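You operate a simulated robot arm through the tools that you are given. There is no shell and no other tool. Be economical: measure what you need, move in short steps, check, and stop when the job is done.

Carry out the task below with a simulated robot arm. There is one attempt and no reset: what you move stays moved.

## Task
Put the spice jar marked "thyme" from the bar top on top of the clear jar and the spice jar labelled "dill" on the white side plate.

It is judged by the outcome, as a careful person would: the job done as asked, and still so three seconds after it is handed in. It fails if anything else is knocked over, pushed out of place, dropped, spilled or broken.

## Robot
A 5-joint arm with a two-finger parallel gripper, fixed in place. Base frame: the origin is at the foot of the arm, x ahead of it, y to its left, z up; the work surface is at about z = 0. Units: m, rad, N and s.
With the tool pointing down near the work surface it reaches from about 0.26 to 0.6 m from the base axis. Its first joint turns from -1.152 to 1.152 rad. The tool tilts only in the upright plane through the base axis and itself; it spins freely about its own axis. Payload 1.57 kg.
The tool frame sits at the grasp point between the pads (the TCP): z along the fingers, y along the line on which they close. The tips reach 0.03 m beyond it. Largest opening 0.08 m; finger width 0.017, thickness 0.012; the body of the gripper, 0.04 by 0.082 m, starts 0.08 m behind the TCP.
Orientation is that of the tool frame in the base frame, as a unit quaternion [w, x, y, z]. With the fingers straight down and closing along the base's y, the tool's x points along the base's -x, its y along +y and its z along -z.

## Interface
- The arm moves only by the tool send_rows. Its argument "moves" is a list of rows, each an object of numbers (a shift or turn left out is 0, a gripper value left out holds the last): "tx", "ty", "tz": the shift along the base's x, y, z in m; "rx", "ry", "rz": the turn, a rotation vector about the base's x, y, z in rad. In form: [{"tx": .., "ty": .., "tz": .., "rx": .., "ry": .., "rz": ..}, ...]. A call has 1 to 10 rows; each row shifts and turns the commanded pose from where the row before left it. "claw" is the finger opening in m, from 0 to 0.08, set as the call begins (left out, the last holds). Rows are played at 5 a second. More than 0.05 m and 0.15 rad between two rows, or a gripper value outside its range, and nothing of the call is played. Where a pose cannot be reached the arm comes as near as it can. A force on the tool above 40 N (or 10 N above the force at the start of the call, whichever is more), or a blocked arm, ends the call early, and 0.2 s more pass. The fingers move at their own pace (about 0.153 m/s each) and stop on an object; they squeeze with about 31 N. The grip force told is the motor's: it shows also when the fingers shut on nothing. Time passes only in rows, and 0.2 s behind the last, so rows that do not move let the fingers close. The reply holds the time, the measured pose of the TCP, the force on the tool along the base axes, the opening and the grip force, in the units named above and with some noise, and new pictures: "views" is both (left out), scene, wrist or none.
- Cameras (640 x 400 px; columns grow to the right, rows downward): "scene" is fixed at [0.053, 0.4101, 0.5308]; the picture's right is [-0.57, -0.82, 0.00], its down [-0.49, 0.34, -0.80] and it looks along [0.66, -0.46, -0.60] (base axes); focal length 248 px, centre (320, 200). "wrist" rides on the gripper at [0.072, -0.007, -0.122] in the tool frame; the picture's right is [0.09, 1.00, 0.00], its down [-0.84, 0.08, -0.54] and it looks along [-0.54, 0.05, 0.84] (tool axes); focal length 238 px, centre (320, 200). There is no depth. A picture from a camera that has moved, and an enlarged one, comes with that camera's place and axes in the base frame and with its lens. The place of the scene camera against the robot may be out by one fixed shift of up to 0.012 m in any direction.
- zoom(camera, box): a new picture of the part [left, top, right, bottom] of that camera's present view, enlarged. No time passes.
- job_done(): hands the job in; it is judged then, once.

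Work in short steps. Places have to be worked out from the pictures, the camera data and where the tool is seen: move nearer, look again, correct. Check each grasp and each placing, and mend what went wrong. You have 90 turns and 200 pictures in all, those below and enlarged ones among them. Open the gripper and draw the arm clear of the work before you hand the job in, unless the task says otherwise; then end with one line.

The tools are called after "Request:" by a JSON object that holds its "method" and its "body". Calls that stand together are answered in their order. send_rows: Moves the arm, as the interface text tells. Its arguments: {"type":"object","properties":{"moves":{"type":"array","items":{"type":"object","properties":{"tx":{"type":"number"},"ty":{"type":"number"},"tz":{"type":"number"},"rx":{"type":"number"},"ry":{"type":"number"},"rz":{"type":"number"}}}},"claw":{"type":"number"},"views":{"type":"string","enum":["both","scene","wrist","none"]}},"required":["moves"]} The other tools are called the same way: zoom (camera, box) takes an enlarged picture of a part of a camera's view; job_done () hands the job in.

At the start:

```text
time: 0.0
ee_pos: [0.3484, 0.0529, 0.381]
orientation: [0.0, 0.0, 1.0, 0.0]
force: [0.0, 0.4, 0.6]
gripper_width: 0.0801
gripper_force: 0.1
```

scene: 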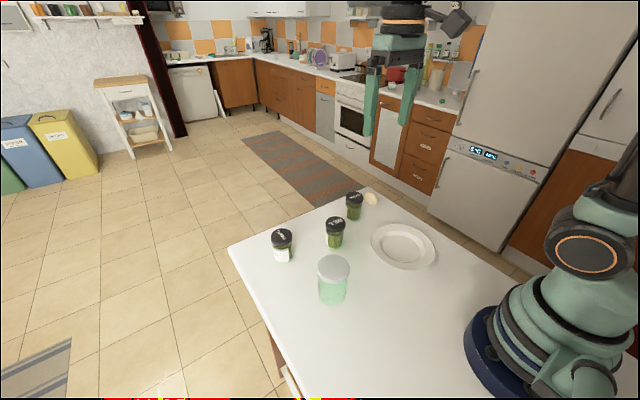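
wrist: 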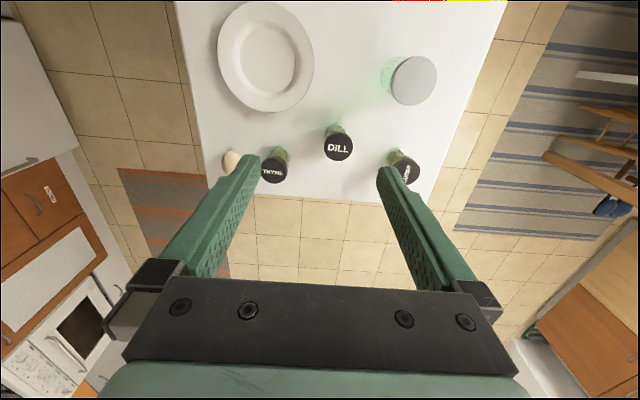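

The three spice jars, the clear jar and the plate are all in view. I'll zoom in to read the labels and check shapes.

Request:
{"method": "zoom", "body": {"camera": "wrist", "box": [200, 0, 480, 200]}}

Request:
{"method": "zoom", "body": {"camera": "scene", "box": [240, 170, 450, 320]}}

```text
2.00 times, centred on (340, 100) of wrist
camera zoom: at [0.2777, 0.0463, 0.5035], right [-0.09, 1.0, 0.0], down [0.84, 0.08, 0.54], along [0.54, 0.05, -0.84], focal length 477 px, centre (280, 400)
```

zoom: 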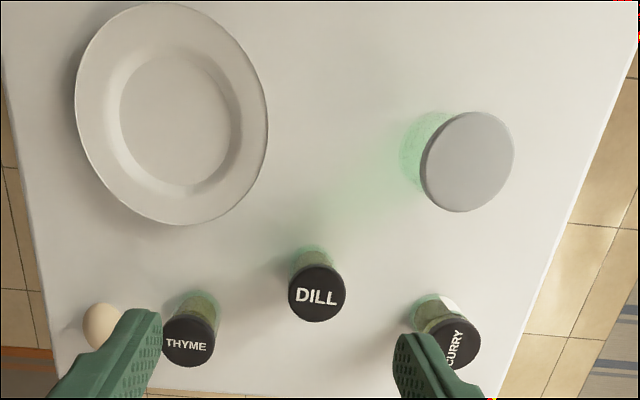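

```text
2.67 times, centred on (345, 245) of scene
camera zoom: at [0.053, 0.4101, 0.5308], right [-0.57, -0.82, 0.0], down [-0.49, 0.34, -0.8], along [0.66, -0.46, -0.6], focal length 661 px, centre (253, 80)
```

zoom: 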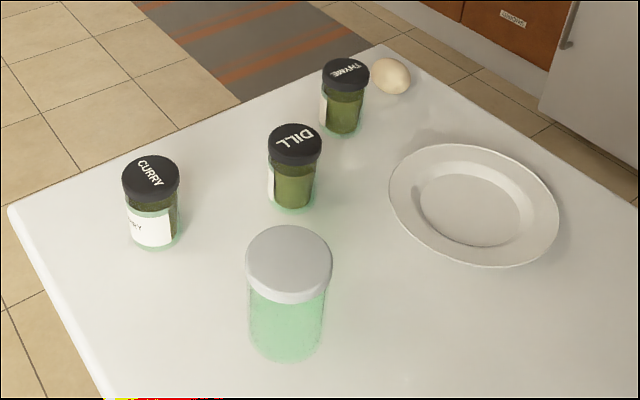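

Labels are clear: thyme (with an egg beside it), dill and curry. I'll shift back and lower to get a second viewpoint for triangulation.

Request:
{"method": "send_rows", "body": {"moves": [{"tx": -0.03, "tz": -0.03}, {"tx": -0.03, "tz": -0.03}, {"tz": -0.03}, {}], "views": "wrist"}}

```text
time: 1.0
ee_pos: [0.2888, 0.0517, 0.2915]
orientation: [0.0, 0.0, 1.0, -0.001]
force: [-0.1, 0.4, 0.6]
gripper_width: 0.0799
gripper_force: 0.0
camera wrist: at [0.2173, 0.0452, 0.4139], right [-0.09, 1.0, 0.0], down [0.84, 0.08, 0.54], along [0.54, 0.05, -0.84], focal length 238 px, centre (320, 200)
```

wrist: 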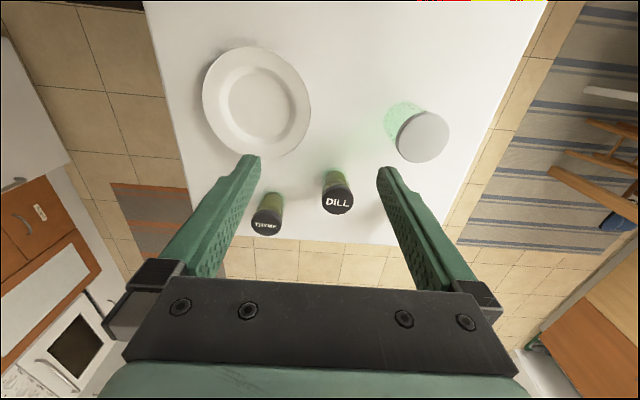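

Zoom this second viewpoint for accurate pixel positions.

Request:
{"method": "zoom", "body": {"camera": "wrist", "box": [190, 40, 470, 240]}}

```text
2.00 times, centred on (330, 140) of wrist
camera zoom: at [0.2173, 0.0452, 0.4139], right [-0.09, 1.0, 0.0], down [0.84, 0.08, 0.54], along [0.54, 0.05, -0.84], focal length 477 px, centre (300, 320)
```

zoom: 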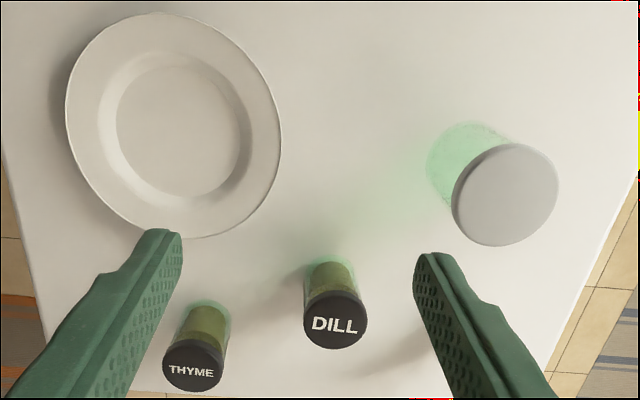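

Triangulating: dill at about (0.423, 0.092), lid top z≈0.09; thyme (0.495, -0.028); clear jar (0.310, 0.196), lid z≈0.09; plate centre (0.303, -0.047). I move above dill and check with both views.

Request:
{"method": "send_rows", "body": {"moves": [{"tx": 0.045, "ty": 0.0135}, {"tx": 0.045, "ty": 0.0135}, {"tx": 0.0442, "ty": 0.0138}, {"tz": -0.045}, {"tz": -0.045}, {}], "claw": 0.08}}

```text
time: 2.4
ee_pos: [0.4229, 0.0964, 0.1992]
orientation: [0.0, 0.0, 1.0, 0.0]
force: [0.4, -0.1, 0.5]
gripper_width: 0.0797
gripper_force: 0.1
camera wrist: at [0.3512, 0.0898, 0.3222], right [-0.09, 1.0, 0.0], down [0.84, 0.08, 0.54], along [0.54, 0.05, -0.84], focal length 238 px, centre (320, 200)
```

scene: 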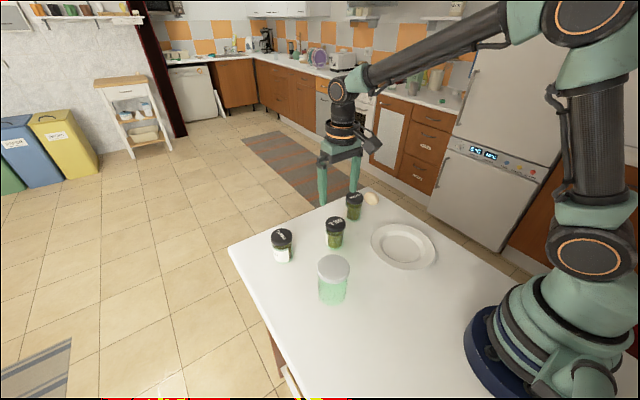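
wrist: 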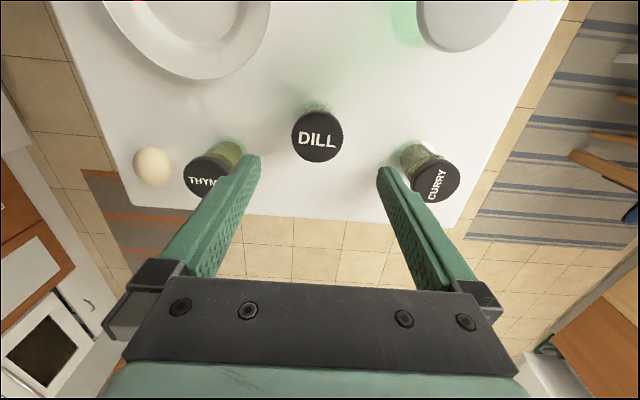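

Dill now reads (0.427, 0.0935), consistent. Correct slightly and descend part way, then look.

Request:
{"method": "send_rows", "body": {"moves": [{"tx": 0.003, "ty": -0.003, "tz": -0.03}, {"tz": -0.04}, {}]}}

```text
time: 3.2
ee_pos: [0.4285, 0.0914, 0.1317]
orientation: [0.0, -0.001, 1.0, -0.001]
force: [-0.6, -0.2, -0.5]
gripper_width: 0.0801
gripper_force: 0.1
camera wrist: at [0.3559, 0.0852, 0.2542], right [-0.09, 1.0, 0.0], down [0.84, 0.08, 0.54], along [0.54, 0.05, -0.84], focal length 238 px, centre (320, 200)
```

scene: 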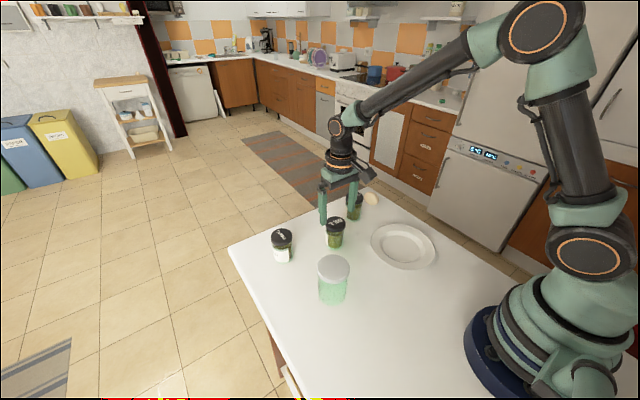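
wrist: 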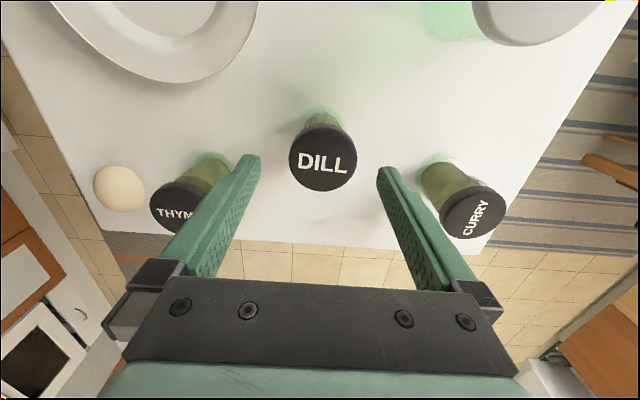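

Dill is well between the fingers (centre ≈ (0.427, 0.095)). Descend to grasp height and close.

Request:
{"method": "send_rows", "body": {"moves": [{"tx": -0.001, "ty": 0.0025, "tz": -0.03}, {"tz": -0.035}, {}], "views": "both"}}

Request:
{"method": "send_rows", "body": {"moves": [{}, {}, {}], "claw": 0.03, "views": "wrist"}}

```text
time: 4.0
ee_pos: [0.4252, 0.0937, 0.0669]
orientation: [0.0, 0.0, 1.0, 0.001]
force: [-0.3, 0.4, 0.4]
gripper_width: 0.08
gripper_force: 0.0
camera wrist: at [0.3538, 0.0871, 0.1898], right [-0.09, 1.0, 0.0], down [0.84, 0.08, 0.54], along [0.54, 0.05, -0.84], focal length 238 px, centre (320, 200)
```

scene: 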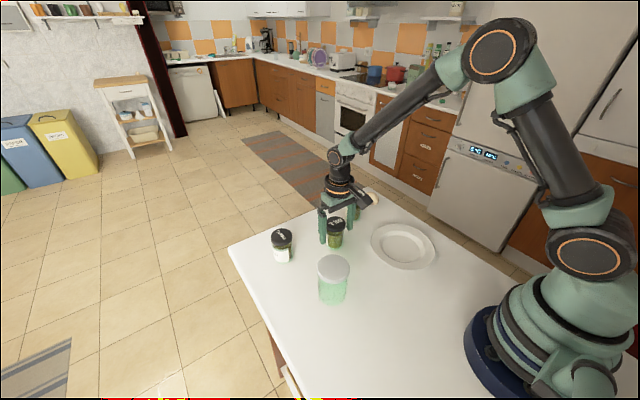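
wrist: 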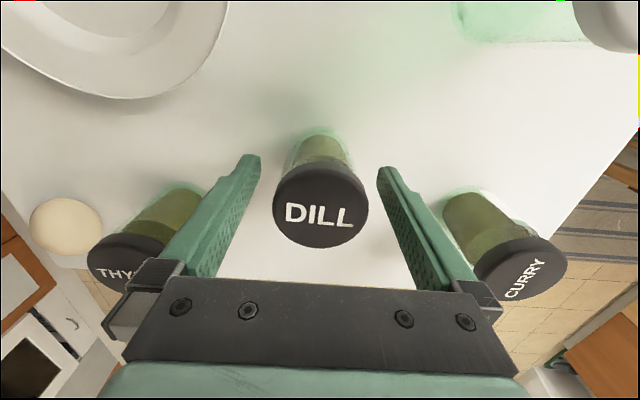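

```text
time: 4.8
ee_pos: [0.4245, 0.0935, 0.0675]
orientation: [0.0, -0.001, 1.0, 0.0]
force: [1.2, 0.4, -0.7]
gripper_width: 0.0528
gripper_force: 30.9
camera wrist: at [0.3537, 0.087, 0.19], right [-0.09, 1.0, 0.0], down [0.84, 0.08, 0.54], along [0.54, 0.05, -0.84], focal length 238 px, centre (320, 200)
```

wrist: 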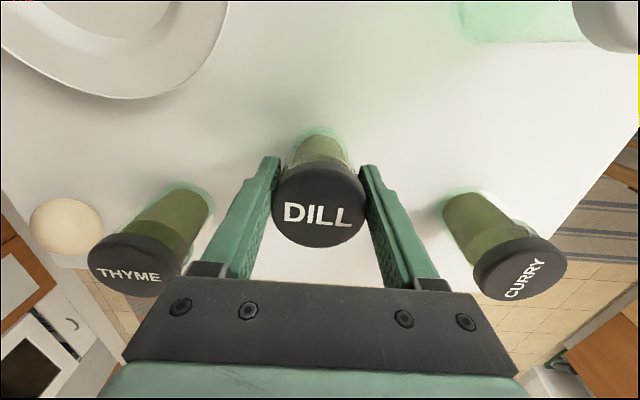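

Gripped (opening 0.053, 31 N). Lift and check.

Request:
{"method": "send_rows", "body": {"moves": [{"tz": 0.03}, {"tz": 0.04}, {"tz": 0.03}, {}], "views": "both"}}

```text
time: 5.8
ee_pos: [0.4267, 0.0941, 0.1665]
orientation: [0.0, -0.001, 1.0, 0.0]
force: [-0.5, 0.1, -1.5]
gripper_width: 0.0527
gripper_force: 31.3
camera wrist: at [0.3544, 0.0872, 0.2899], right [-0.09, 1.0, 0.0], down [0.84, 0.08, 0.54], along [0.54, 0.05, -0.84], focal length 238 px, centre (320, 200)
```

scene: 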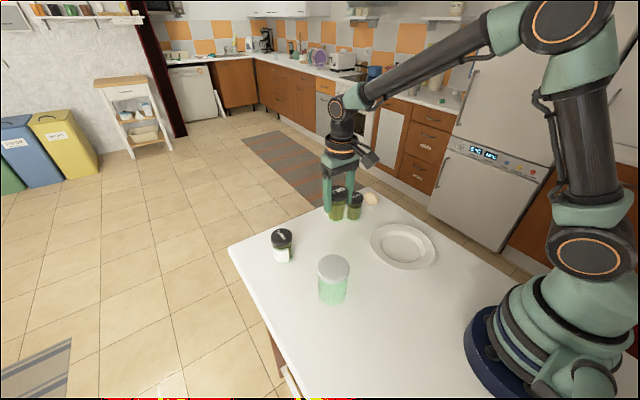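
wrist: 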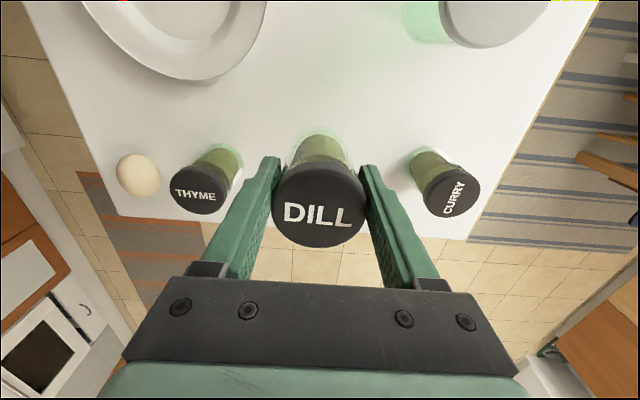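

Dill is held upright. Carry it over the plate.

Request:
{"method": "send_rows", "body": {"moves": [{"tx": -0.031, "ty": -0.035}, {"tx": -0.031, "ty": -0.035}, {"tx": -0.031, "ty": -0.035}, {"tx": -0.0315, "ty": -0.035}, {}], "views": "both"}}

```text
time: 7.0
ee_pos: [0.3006, -0.048, 0.1658]
orientation: [0.0, 0.0, 1.0, 0.0]
force: [-0.5, -0.1, -1.5]
gripper_width: 0.0529
gripper_force: 31.3
camera wrist: at [0.2302, -0.0541, 0.2883], right [-0.09, 1.0, 0.0], down [0.84, 0.08, 0.54], along [0.54, 0.05, -0.84], focal length 238 px, centre (320, 200)
```

scene: 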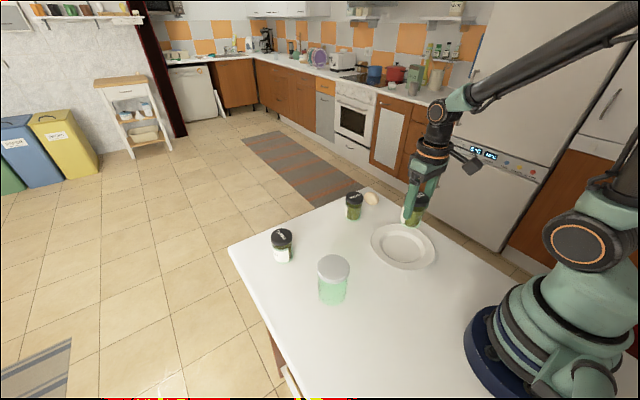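
wrist: 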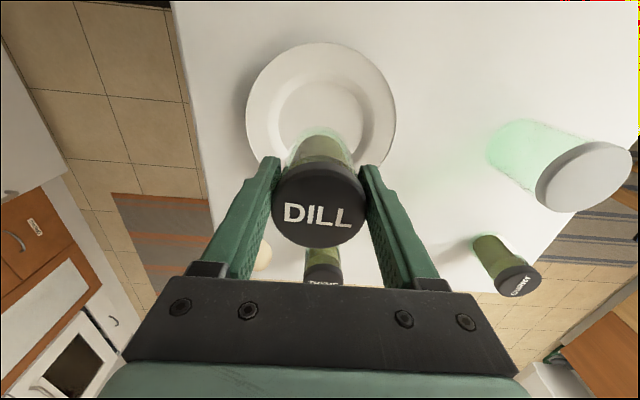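

Plate centre reads ≈(0.298, -0.047), jar ≈(0.304, -0.048). Nudge -5 mm in x and lower to just above the plate.

Request:
{"method": "send_rows", "body": {"moves": [{"tx": -0.005, "tz": -0.03}, {"tz": -0.03}, {"tz": -0.01}, {}], "views": "both"}}

```text
time: 8.0
ee_pos: [0.2962, -0.0465, 0.0956]
orientation: [0.0, 0.0, 1.0, -0.001]
force: [-0.9, 0.2, -1.1]
gripper_width: 0.0531
gripper_force: 30.9
camera wrist: at [0.2247, -0.0539, 0.2178], right [-0.09, 1.0, 0.0], down [0.84, 0.08, 0.54], along [0.54, 0.05, -0.84], focal length 238 px, centre (320, 200)
```

scene: 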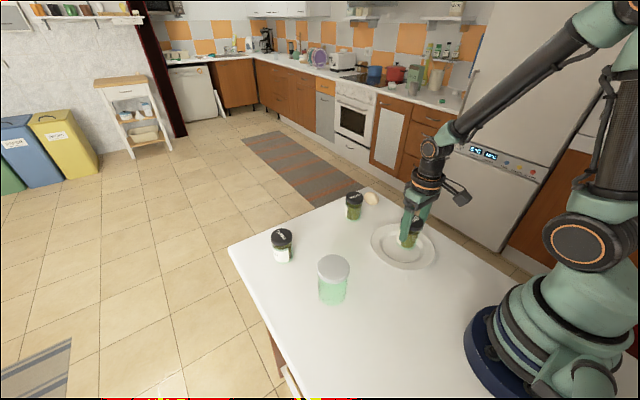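
wrist: 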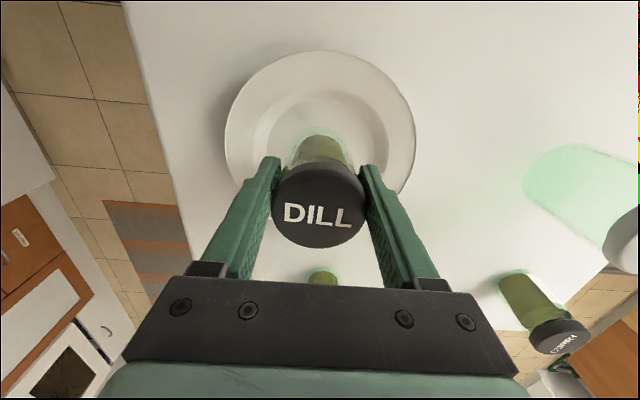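

About 1.5–2 cm above the plate. Lower in fine steps watching the vertical force.

Request:
{"method": "send_rows", "body": {"moves": [{"tz": -0.004}, {"tz": -0.004}, {"tz": -0.003}, {}], "views": "none"}}

Request:
{"method": "send_rows", "body": {"moves": [{"tz": -0.002}, {"tz": -0.002}, {}], "views": "wrist"}}

```text
time: 9.0
ee_pos: [0.2947, -0.0462, 0.0842]
orientation: [-0.001, 0.001, 1.0, 0.001]
force: [0.3, -0.6, -1.2]
gripper_width: 0.053
gripper_force: 31.2
```

```text
time: 9.8
ee_pos: [0.2947, -0.0466, 0.0805]
orientation: [0.0, 0.0, 1.0, 0.001]
force: [-0.7, 0.1, -1.4]
gripper_width: 0.0531
gripper_force: 31.1
camera wrist: at [0.2248, -0.0537, 0.2033], right [-0.09, 1.0, 0.0], down [0.84, 0.08, 0.54], along [0.54, 0.05, -0.84], focal length 238 px, centre (320, 200)
```

wrist: 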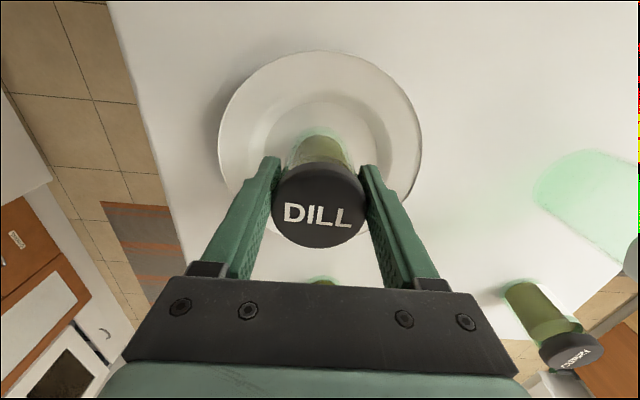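

No contact yet; continue in 2 mm steps.

Request:
{"method": "send_rows", "body": {"moves": [{"tz": -0.002}, {"tz": -0.001}, {}], "views": "none"}}

Request:
{"method": "send_rows", "body": {"moves": [{"tz": -0.0015}, {"tz": -0.0015}, {}], "views": "none"}}

```text
time: 10.6
ee_pos: [0.2955, -0.047, 0.0794]
orientation: [0.0, -0.001, 1.0, 0.0]
force: [0.6, 0.2, -0.9]
gripper_width: 0.0532
gripper_force: 30.8
```

```text
time: 11.4
ee_pos: [0.2944, -0.0465, 0.0755]
orientation: [0.0, -0.001, 1.0, 0.0]
force: [0.4, -0.2, -1.1]
gripper_width: 0.053
gripper_force: 30.7
```

Still free (jar on table was at 0.0675). Continue.

Request:
{"method": "send_rows", "body": {"moves": [{"tz": -0.0015}, {"tz": -0.0005}, {}], "views": "none"}}

Request:
{"method": "send_rows", "body": {"moves": [{"tz": -0.001}, {"tz": -0.0005}, {}], "views": "scene"}}

```text
time: 12.2
ee_pos: [0.296, -0.0468, 0.0729]
orientation: [0.0, 0.0, 1.0, 0.0]
force: [0.0, 0.4, -1.0]
gripper_width: 0.053
gripper_force: 31.5
```

```text
time: 13.0
ee_pos: [0.2952, -0.0462, 0.0721]
orientation: [0.0, 0.0, 1.0, 0.0]
force: [-2.9, -1.8, 10.8]
gripper_width: 0.053
gripper_force: 31.1
```

scene: 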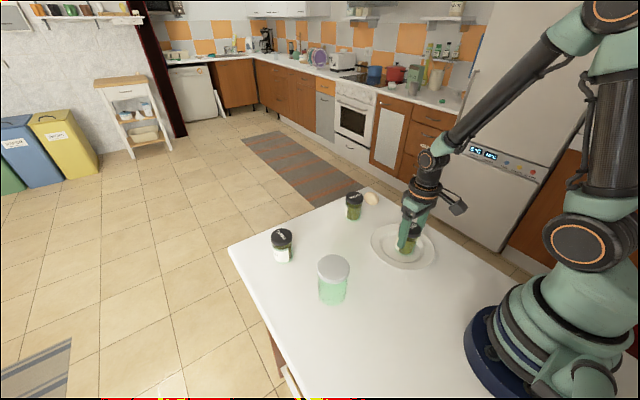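

Contact (10.8 N at z≈0.072). Release.

Request:
{"method": "send_rows", "body": {"moves": [{}, {}], "claw": 0.08, "views": "wrist"}}

Request:
{"method": "send_rows", "body": {"moves": [{"tz": 0.02}, {"tz": 0.04}, {"tz": 0.04}, {"tz": 0.02}, {}], "views": "both"}}

```text
time: 13.6
ee_pos: [0.2945, -0.046, 0.0708]
orientation: [0.0, 0.001, 1.0, 0.0]
force: [-0.5, -0.7, 0.2]
gripper_width: 0.0798
gripper_force: 0.0
camera wrist: at [0.2244, -0.0533, 0.194], right [-0.09, 1.0, 0.0], down [0.84, 0.08, 0.54], along [0.54, 0.05, -0.84], focal length 238 px, centre (320, 200)
```

wrist: 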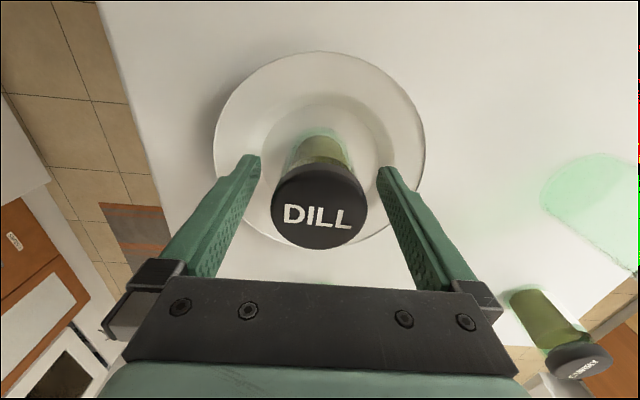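

```text
time: 14.8
ee_pos: [0.2956, -0.0438, 0.1892]
orientation: [0.0, 0.0, 1.0, 0.0]
force: [-0.4, -0.5, -0.1]
gripper_width: 0.0798
gripper_force: 0.1
camera wrist: at [0.2243, -0.0514, 0.313], right [-0.09, 1.0, 0.0], down [0.84, 0.08, 0.54], along [0.54, 0.05, -0.84], focal length 238 px, centre (320, 200)
```

scene: 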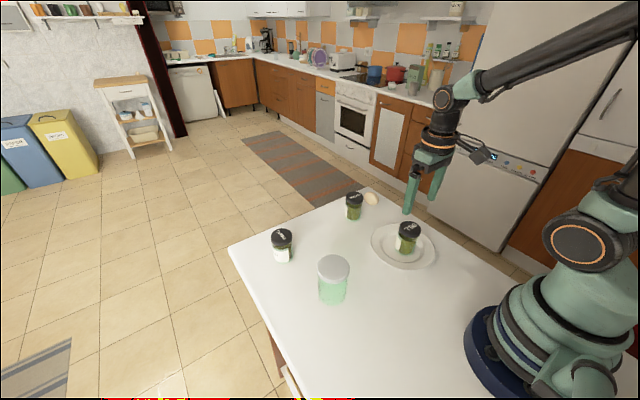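
wrist: 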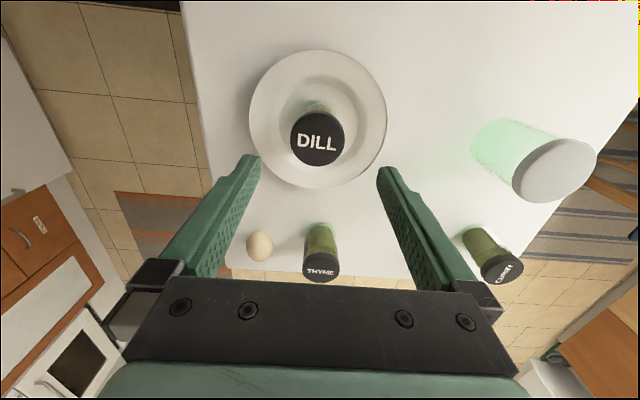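

Dill stands upright in the centre of the plate. Next, thyme at ≈(0.487, -0.027); move above it and look.

Request:
{"method": "send_rows", "body": {"moves": [{"tx": 0.048, "ty": 0.004}, {"tx": 0.048, "ty": 0.004}, {"tx": 0.048, "ty": 0.004}, {"tx": 0.046, "ty": 0.005}, {"tz": -0.04}, {}], "views": "both"}}

```text
time: 16.2
ee_pos: [0.4869, -0.0294, 0.1509]
orientation: [0.0, 0.0, 1.0, 0.0]
force: [0.9, -0.6, -0.6]
gripper_width: 0.0801
gripper_force: 0.0
camera wrist: at [0.416, -0.0352, 0.2736], right [-0.09, 1.0, 0.0], down [0.84, 0.08, 0.54], along [0.54, 0.05, -0.84], focal length 238 px, centre (320, 200)
```

scene: 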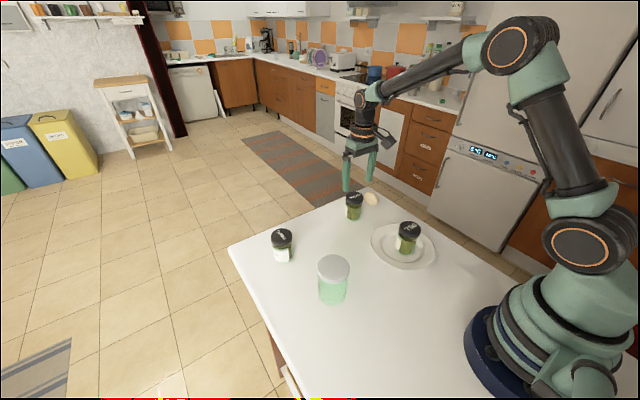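
wrist: 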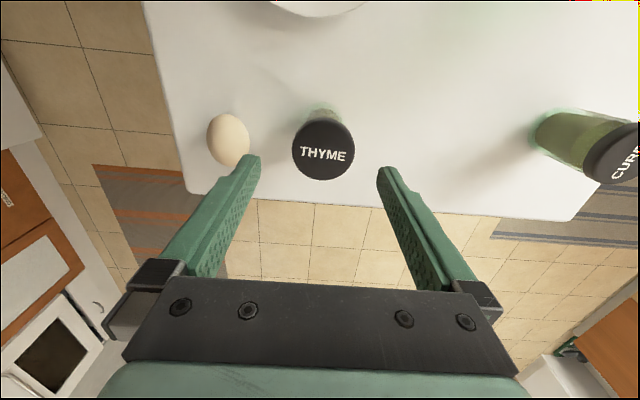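

Thyme centre ≈(0.4885, -0.026); egg's near edge ≈ y -0.103, clear of the finger. Descend with slight correction and narrower opening.

Request:
{"method": "send_rows", "body": {"moves": [{"tx": 0.001, "ty": 0.003}, {"tz": -0.04}, {}], "claw": 0.076, "views": "wrist"}}

Request:
{"method": "send_rows", "body": {"moves": [{"tz": -0.03}, {"tz": -0.0135}, {}], "views": "both"}}

```text
time: 17.0
ee_pos: [0.4858, -0.0262, 0.1106]
orientation: [0.0, 0.0, 1.0, 0.0]
force: [1.0, 0.3, -0.2]
gripper_width: 0.076
gripper_force: 0.1
camera wrist: at [0.4158, -0.033, 0.2333], right [-0.09, 1.0, 0.0], down [0.84, 0.08, 0.54], along [0.54, 0.05, -0.84], focal length 238 px, centre (320, 200)
```

wrist: 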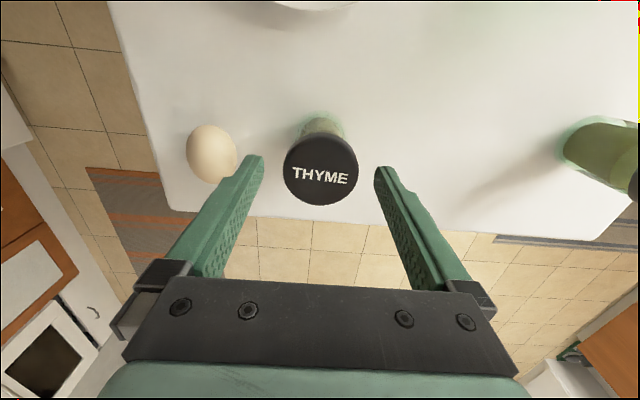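

```text
time: 17.8
ee_pos: [0.4873, -0.0266, 0.0666]
orientation: [0.001, 0.0, 1.0, 0.0]
force: [-1.2, -0.2, -0.2]
gripper_width: 0.076
gripper_force: 0.0
camera wrist: at [0.4168, -0.0327, 0.1899], right [-0.09, 1.0, 0.0], down [0.84, 0.08, 0.54], along [0.54, 0.05, -0.84], focal length 238 px, centre (320, 200)
```

scene: 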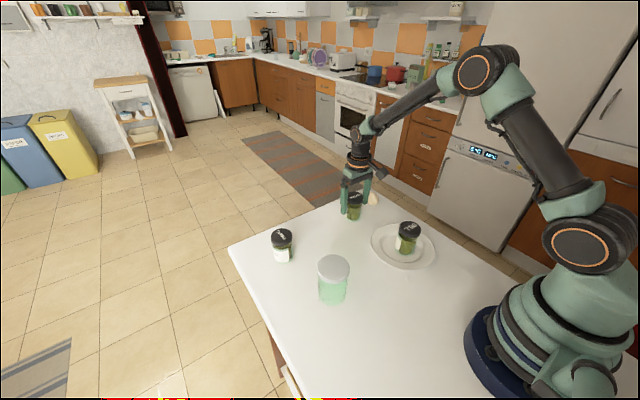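
wrist: 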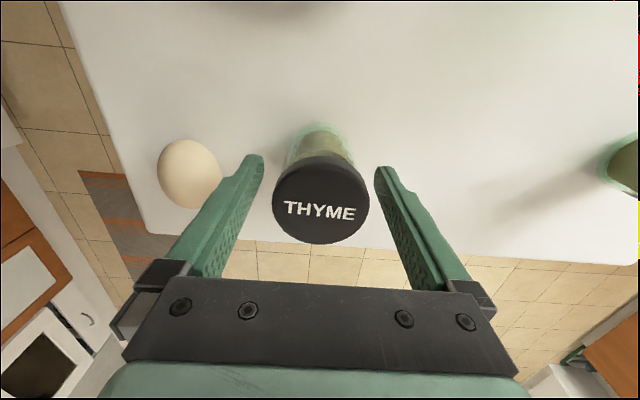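

Jar is centred between the fingers, egg clear. Close and lift.

Request:
{"method": "send_rows", "body": {"moves": [{}, {}, {}], "claw": 0.03, "views": "none"}}

Request:
{"method": "send_rows", "body": {"moves": [{"tz": 0.02}, {"tz": 0.04}, {"tz": 0.05}, {"tz": 0.04}, {}], "views": "wrist"}}

```text
time: 18.6
ee_pos: [0.4873, -0.0254, 0.068]
orientation: [0.0, 0.0, 1.0, 0.0]
force: [-0.2, -0.5, -0.4]
gripper_width: 0.0531
gripper_force: 31.2
```

```text
time: 19.8
ee_pos: [0.4864, -0.0251, 0.2191]
orientation: [0.0, 0.0, 1.0, 0.0]
force: [-1.3, -0.3, -0.6]
gripper_width: 0.0528
gripper_force: 31.2
camera wrist: at [0.4159, -0.0319, 0.3414], right [-0.09, 1.0, 0.0], down [0.84, 0.08, 0.54], along [0.54, 0.05, -0.84], focal length 238 px, centre (320, 200)
```

wrist: 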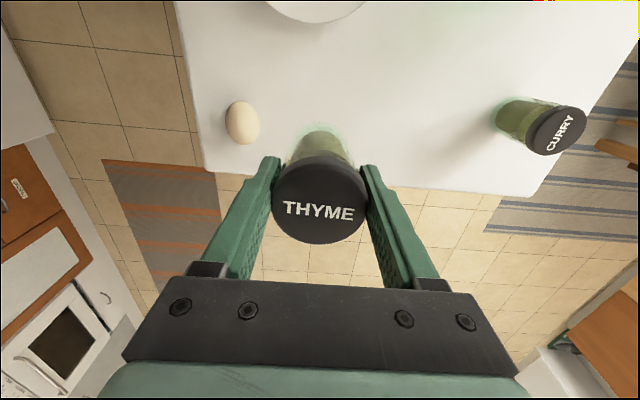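

Thyme is held. Move toward the clear jar, stopping short to measure its lid.

Request:
{"method": "send_rows", "body": {"moves": [{"tx": -0.035, "ty": 0.028}, {"tx": -0.037, "ty": 0.03}, {"tx": -0.037, "ty": 0.03}, {"tx": -0.037, "ty": 0.03}, {"tx": -0.037, "ty": 0.03}, {}], "views": "both"}}

```text
time: 21.2
ee_pos: [0.3032, 0.1222, 0.2168]
orientation: [0.001, 0.0, 1.0, 0.0]
force: [0.2, 0.0, -1.3]
gripper_width: 0.0531
gripper_force: 30.9
camera wrist: at [0.2323, 0.1153, 0.3394], right [-0.09, 1.0, 0.0], down [0.84, 0.08, 0.54], along [0.54, 0.05, -0.84], focal length 238 px, centre (320, 200)
```

scene: 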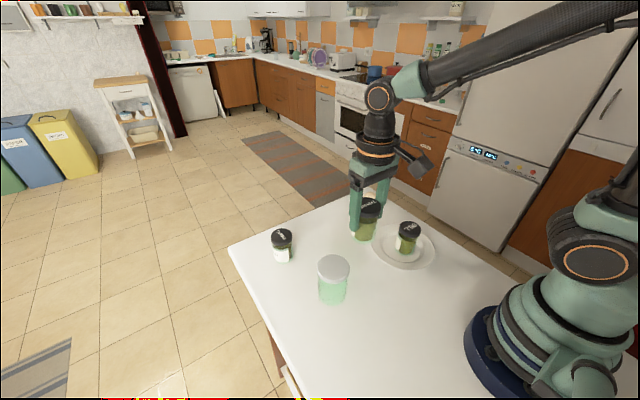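
wrist: 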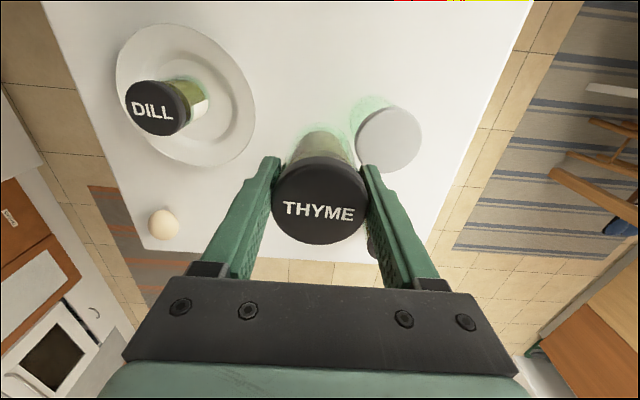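

Request:
{"method": "zoom", "body": {"camera": "wrist", "box": [300, 70, 460, 190]}}

```text
3.33 times, centred on (380, 130) of wrist
camera zoom: at [0.2323, 0.1153, 0.3394], right [-0.09, 1.0, 0.0], down [0.84, 0.08, 0.54], along [0.54, 0.05, -0.84], focal length 794 px, centre (120, 433)
```

zoom: 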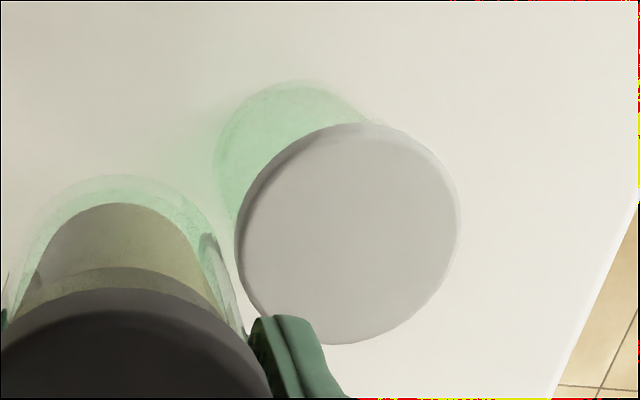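

Clear-jar lid centre ≈(0.309, 0.1965), z≈0.093. Move the thyme over it and descend a bit.

Request:
{"method": "send_rows", "body": {"moves": [{"tx": 0.001, "ty": 0.037}, {"tx": 0.001, "ty": 0.037}, {}, {"tz": -0.02}, {"tz": -0.01}, {}], "views": "both"}}

```text
time: 22.6
ee_pos: [0.3043, 0.1956, 0.1871]
orientation: [0.0, 0.0, 1.0, 0.001]
force: [-0.6, 0.3, -0.3]
gripper_width: 0.0528
gripper_force: 31.0
camera wrist: at [0.2344, 0.189, 0.3098], right [-0.09, 1.0, 0.0], down [0.84, 0.08, 0.54], along [0.54, 0.05, -0.84], focal length 238 px, centre (320, 200)
```

scene: 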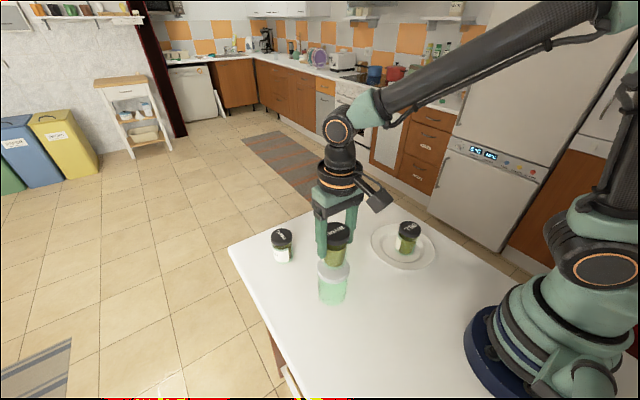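
wrist: 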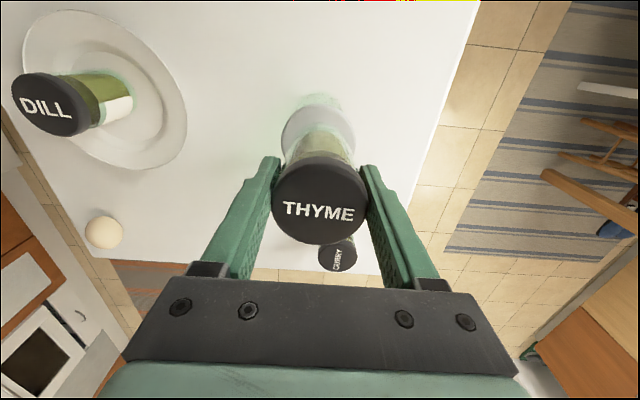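

Request:
{"method": "zoom", "body": {"camera": "scene", "box": [275, 210, 395, 310]}}

Request:
{"method": "zoom", "body": {"camera": "wrist", "box": [260, 80, 380, 180]}}

```text
4.00 times, centred on (335, 260) of scene
camera zoom: at [0.053, 0.4101, 0.5308], right [-0.57, -0.82, 0.0], down [-0.49, 0.34, -0.8], along [0.66, -0.46, -0.6], focal length 991 px, centre (260, -40)
```

zoom: 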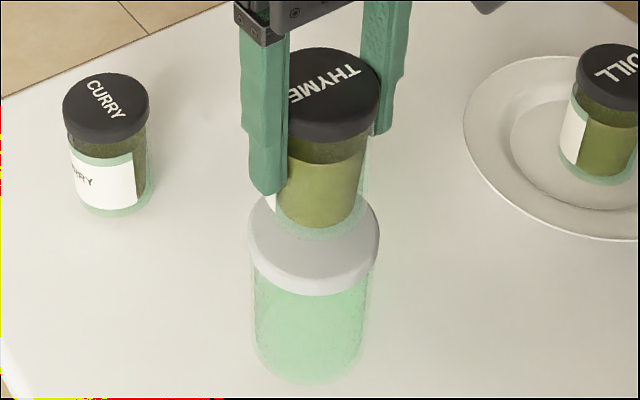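

```text
4.00 times, centred on (320, 130) of wrist
camera zoom: at [0.2344, 0.189, 0.3098], right [-0.09, 1.0, 0.0], down [0.84, 0.08, 0.54], along [0.54, 0.05, -0.84], focal length 953 px, centre (320, 480)
```

zoom: 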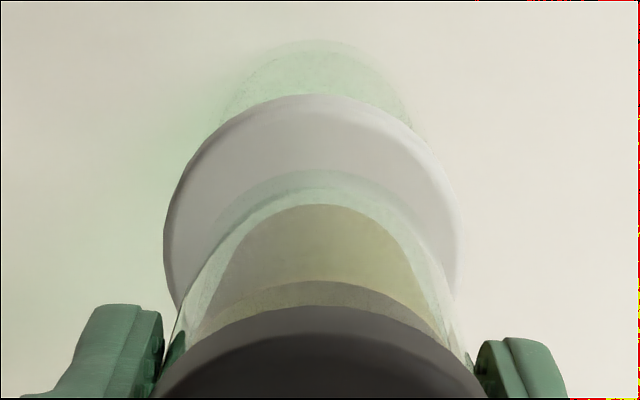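

Alignment within ~2 mm. Nudge and descend slowly watching for contact (expected near z≈0.16).

Request:
{"method": "send_rows", "body": {"moves": [{"tx": 0.001, "ty": -0.002, "tz": -0.005}, {"tz": -0.005}, {"tz": -0.004}, {}], "views": "wrist"}}

Request:
{"method": "zoom", "body": {"camera": "scene", "box": [275, 210, 395, 310]}}

```text
time: 23.6
ee_pos: [0.3064, 0.193, 0.172]
orientation: [0.0, 0.0, 1.0, 0.0]
force: [-0.2, -0.6, -1.5]
gripper_width: 0.0527
gripper_force: 30.6
camera wrist: at [0.2357, 0.186, 0.2962], right [-0.09, 1.0, 0.0], down [0.84, 0.08, 0.54], along [0.54, 0.05, -0.84], focal length 238 px, centre (320, 200)
```

wrist: 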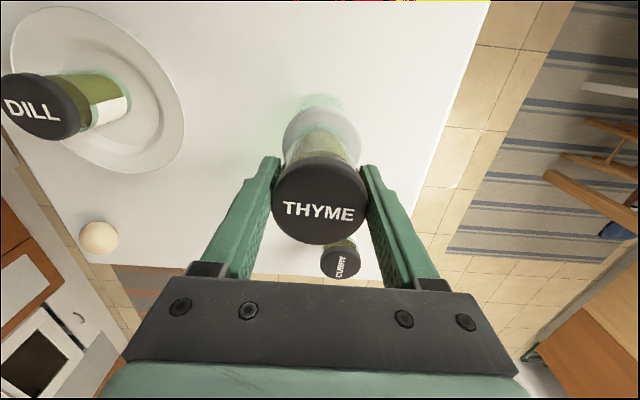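

```text
4.00 times, centred on (335, 260) of scene
camera zoom: at [0.053, 0.4101, 0.5308], right [-0.57, -0.82, 0.0], down [-0.49, 0.34, -0.8], along [0.66, -0.46, -0.6], focal length 991 px, centre (260, -40)
```

zoom: 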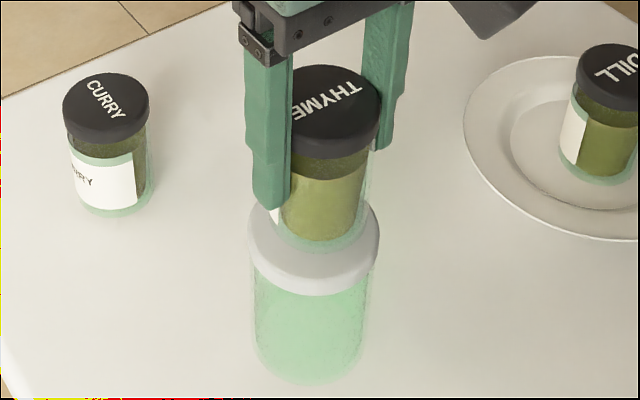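

Request:
{"method": "zoom", "body": {"camera": "wrist", "box": [260, 80, 380, 180]}}

Request:
{"method": "zoom", "body": {"camera": "scene", "box": [320, 220, 380, 270]}}

```text
4.00 times, centred on (320, 130) of wrist
camera zoom: at [0.2357, 0.186, 0.2962], right [-0.09, 1.0, 0.0], down [0.84, 0.08, 0.54], along [0.54, 0.05, -0.84], focal length 953 px, centre (320, 480)
```

zoom: 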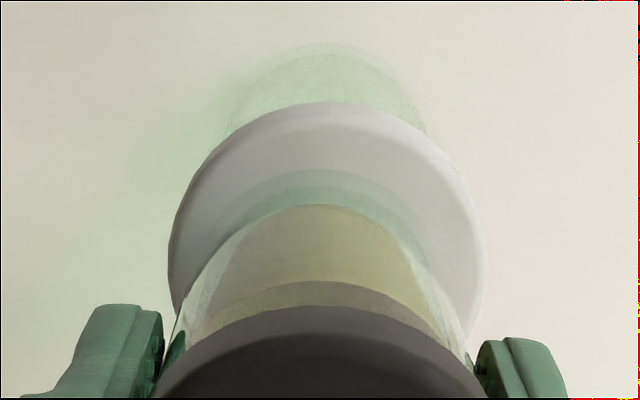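

```text
8.00 times, centred on (350, 245) of scene
camera zoom: at [0.053, 0.4101, 0.5308], right [-0.57, -0.82, 0.0], down [-0.49, 0.34, -0.8], along [0.66, -0.46, -0.6], focal length 1982 px, centre (80, -160)
```

zoom: 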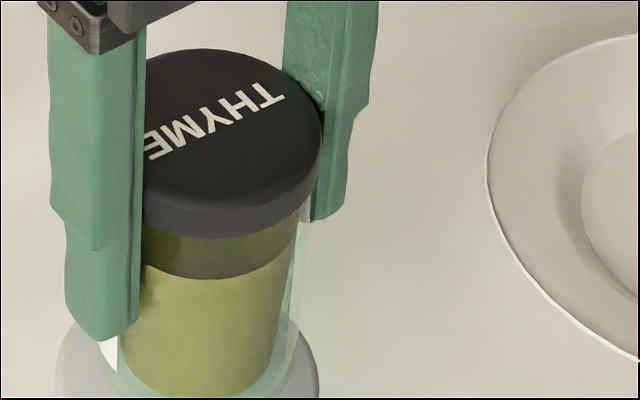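

Both views agree within ~2 mm; nudge +1.5 mm in y and keep descending in small steps.

Request:
{"method": "send_rows", "body": {"moves": [{"ty": 0.0015, "tx": 0.0005, "tz": -0.002}, {"tz": -0.002}, {}], "views": "none"}}

Request:
{"method": "send_rows", "body": {"moves": [{"tz": -0.0015}, {"tz": -0.0015}, {}], "views": "none"}}

```text
time: 24.4
ee_pos: [0.307, 0.1951, 0.1697]
orientation: [0.0, 0.0, 1.0, 0.0]
force: [0.4, -0.1, -0.3]
gripper_width: 0.0531
gripper_force: 31.1
```

```text
time: 25.2
ee_pos: [0.3069, 0.1954, 0.1664]
orientation: [0.0, 0.0, 1.0, 0.001]
force: [0.4, 0.3, -0.4]
gripper_width: 0.0529
gripper_force: 31.4
```

No contact yet at z≈0.166.

Request:
{"method": "send_rows", "body": {"moves": [{"tz": -0.001}, {"tz": -0.001}, {}], "views": "none"}}

Request:
{"method": "send_rows", "body": {"moves": [{"tz": -0.001}, {"tz": -0.0005}, {}], "views": "none"}}

Request:
{"method": "zoom", "body": {"camera": "scene", "box": [275, 210, 395, 310]}}

```text
time: 26.0
ee_pos: [0.3087, 0.1955, 0.1649]
orientation: [0.001, 0.0, 1.0, 0.001]
force: [-2.3, -4.7, 23.9]
gripper_width: 0.053
gripper_force: 30.7
```

```text
time: 26.8
ee_pos: [0.3068, 0.1967, 0.163]
orientation: [0.001, 0.001, 1.0, 0.002]
force: [5.9, -6.0, 23.9]
gripper_width: 0.0531
gripper_force: 31.3
```

```text
4.00 times, centred on (335, 260) of scene
camera zoom: at [0.053, 0.4101, 0.5308], right [-0.57, -0.82, 0.0], down [-0.49, 0.34, -0.8], along [0.66, -0.46, -0.6], focal length 991 px, centre (260, -40)
```

zoom: 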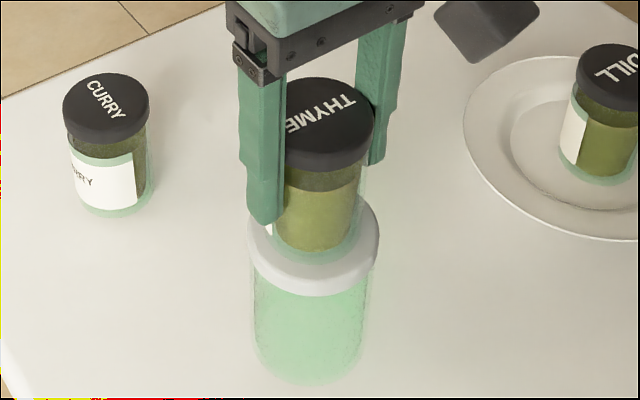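

Contact made (24 N). Ease up 1.5 mm to relieve the load and read the force before releasing.

Request:
{"method": "send_rows", "body": {"moves": [{"tz": 0.001}, {"tz": 0.0005}, {}], "views": "wrist"}}

```text
time: 27.6
ee_pos: [0.3065, 0.1936, 0.1629]
orientation: [-0.002, 0.001, 1.0, -0.002]
force: [0.9, -0.1, -1.3]
gripper_width: 0.0531
gripper_force: 31.6
camera wrist: at [0.2348, 0.1882, 0.2864], right [-0.09, 1.0, 0.0], down [0.84, 0.08, 0.54], along [0.54, 0.05, -0.84], focal length 238 px, centre (320, 200)
```

wrist: 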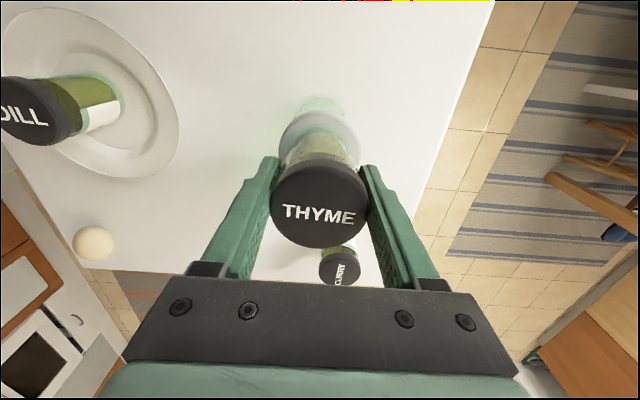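

Force is back to free weight. Touch down lightly once more before releasing.

Request:
{"method": "send_rows", "body": {"moves": [{"tz": -0.0005}, {}], "views": "none"}}

Request:
{"method": "zoom", "body": {"camera": "wrist", "box": [250, 80, 390, 260]}}

```text
time: 28.2
ee_pos: [0.3058, 0.1948, 0.1644]
orientation: [-0.001, -0.001, 1.0, 0.0]
force: [0.7, 0.8, -1.2]
gripper_width: 0.0529
gripper_force: 30.9
```

```text
2.22 times, centred on (320, 170) of wrist
camera zoom: at [0.2355, 0.1879, 0.2866], right [-0.09, 1.0, 0.0], down [0.84, 0.08, 0.54], along [0.54, 0.05, -0.84], focal length 530 px, centre (320, 267)
```

zoom: 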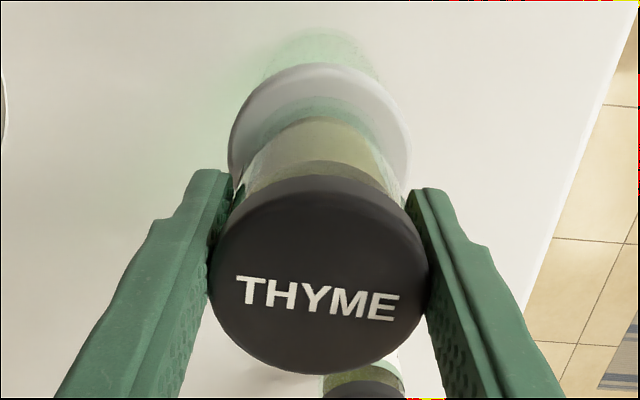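

Request:
{"method": "send_rows", "body": {"moves": [{"tz": -0.0005}, {}], "views": "none"}}

```text
time: 28.8
ee_pos: [0.3066, 0.1948, 0.163]
orientation: [0.0, -0.001, 1.0, 0.001]
force: [-0.2, -1.5, -1.1]
gripper_width: 0.0528
gripper_force: 31.0
```

Still no load; another 0.5 mm.

Request:
{"method": "send_rows", "body": {"moves": [{"tz": -0.0005}, {}], "views": "none"}}

```text
time: 29.4
ee_pos: [0.306, 0.1945, 0.1633]
orientation: [0.001, 0.0, 1.0, 0.001]
force: [0.0, 0.7, 2.6]
gripper_width: 0.053
gripper_force: 31.4
```

Light contact (2.6 N). Release with a gentle opening, then check.

Request:
{"method": "send_rows", "body": {"moves": [{}, {}], "claw": 0.08, "views": "both"}}

```text
time: 30.0
ee_pos: [0.307, 0.1939, 0.1635]
orientation: [0.0, 0.0, 1.0, 0.0]
force: [0.2, -0.5, 1.1]
gripper_width: 0.0798
gripper_force: 0.0
camera wrist: at [0.2358, 0.1878, 0.2856], right [-0.09, 1.0, 0.0], down [0.84, 0.08, 0.54], along [0.54, 0.05, -0.84], focal length 238 px, centre (320, 200)
```

scene: 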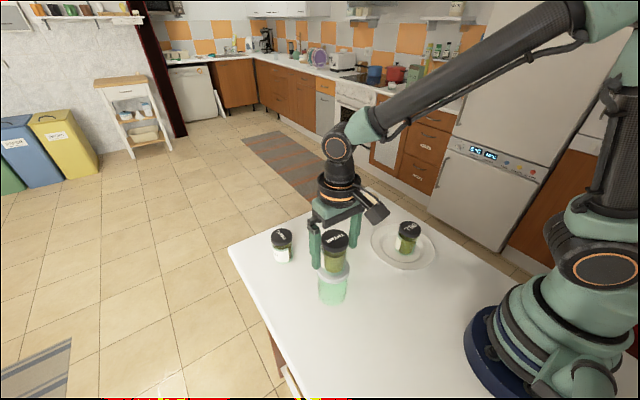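
wrist: 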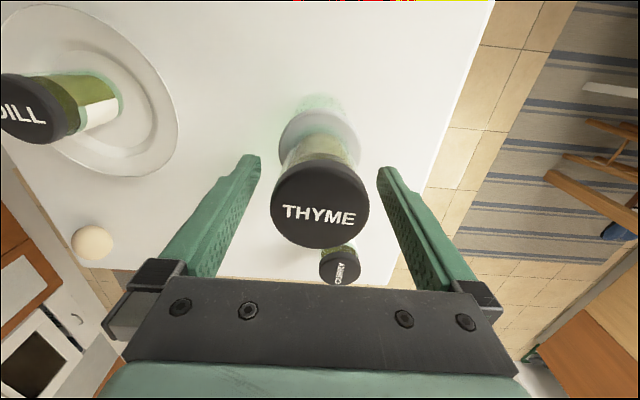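

Thyme stands free. Raise straight up and clear.

Request:
{"method": "send_rows", "body": {"moves": [{"tz": 0.02}, {"tz": 0.04}, {"tz": 0.05}, {"tz": 0.04}, {"tx": 0.02, "ty": -0.045}, {"tx": 0.02, "ty": -0.045}, {"ty": -0.045}, {}], "views": "both"}}

Request:
{"method": "zoom", "body": {"camera": "scene", "box": [260, 180, 450, 310]}}

```text
time: 31.8
ee_pos: [0.3466, 0.0617, 0.3158]
orientation: [0.0, 0.0, 1.0, -0.001]
force: [0.1, 0.7, -0.3]
gripper_width: 0.0801
gripper_force: 0.0
camera wrist: at [0.2765, 0.0542, 0.4381], right [-0.09, 1.0, 0.0], down [0.84, 0.08, 0.54], along [0.54, 0.05, -0.84], focal length 238 px, centre (320, 200)
```

scene: 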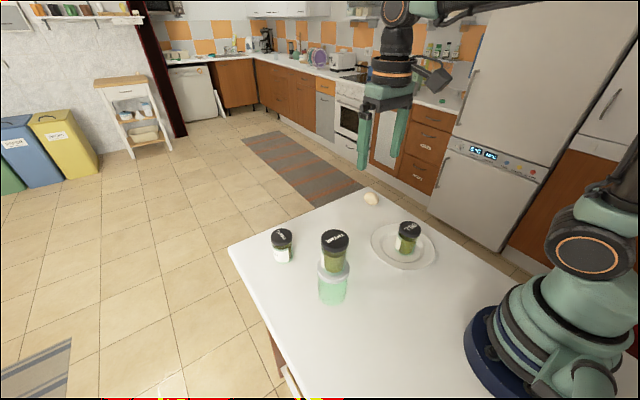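
wrist: 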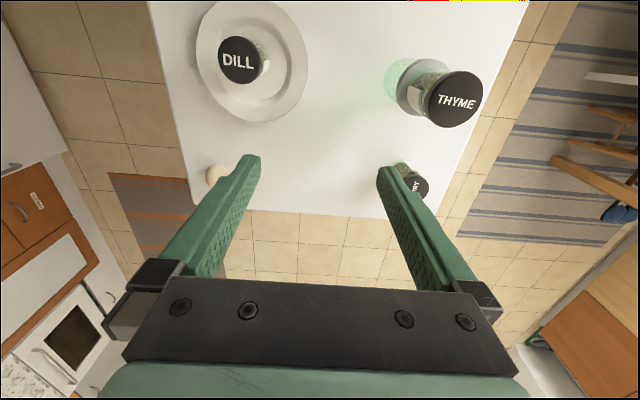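

```text
3.08 times, centred on (355, 245) of scene
camera zoom: at [0.053, 0.4101, 0.5308], right [-0.57, -0.82, 0.0], down [-0.49, 0.34, -0.8], along [0.66, -0.46, -0.6], focal length 762 px, centre (212, 62)
```

zoom: 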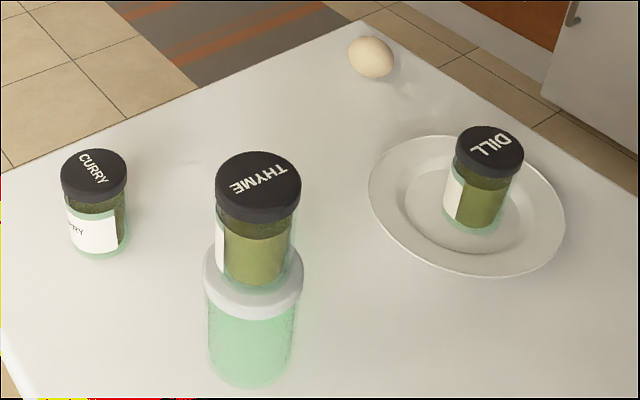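

Both jars are upright where they should be, the curry jar and egg are undisturbed, and the arm is clear with the gripper open. Handing in.

Request:
{"method": "job_done", "body": {}}

```text
The job is handed in.
```

The thyme jar is standing on top of the clear jar and the dill jar is on the white side plate; nothing else was moved.
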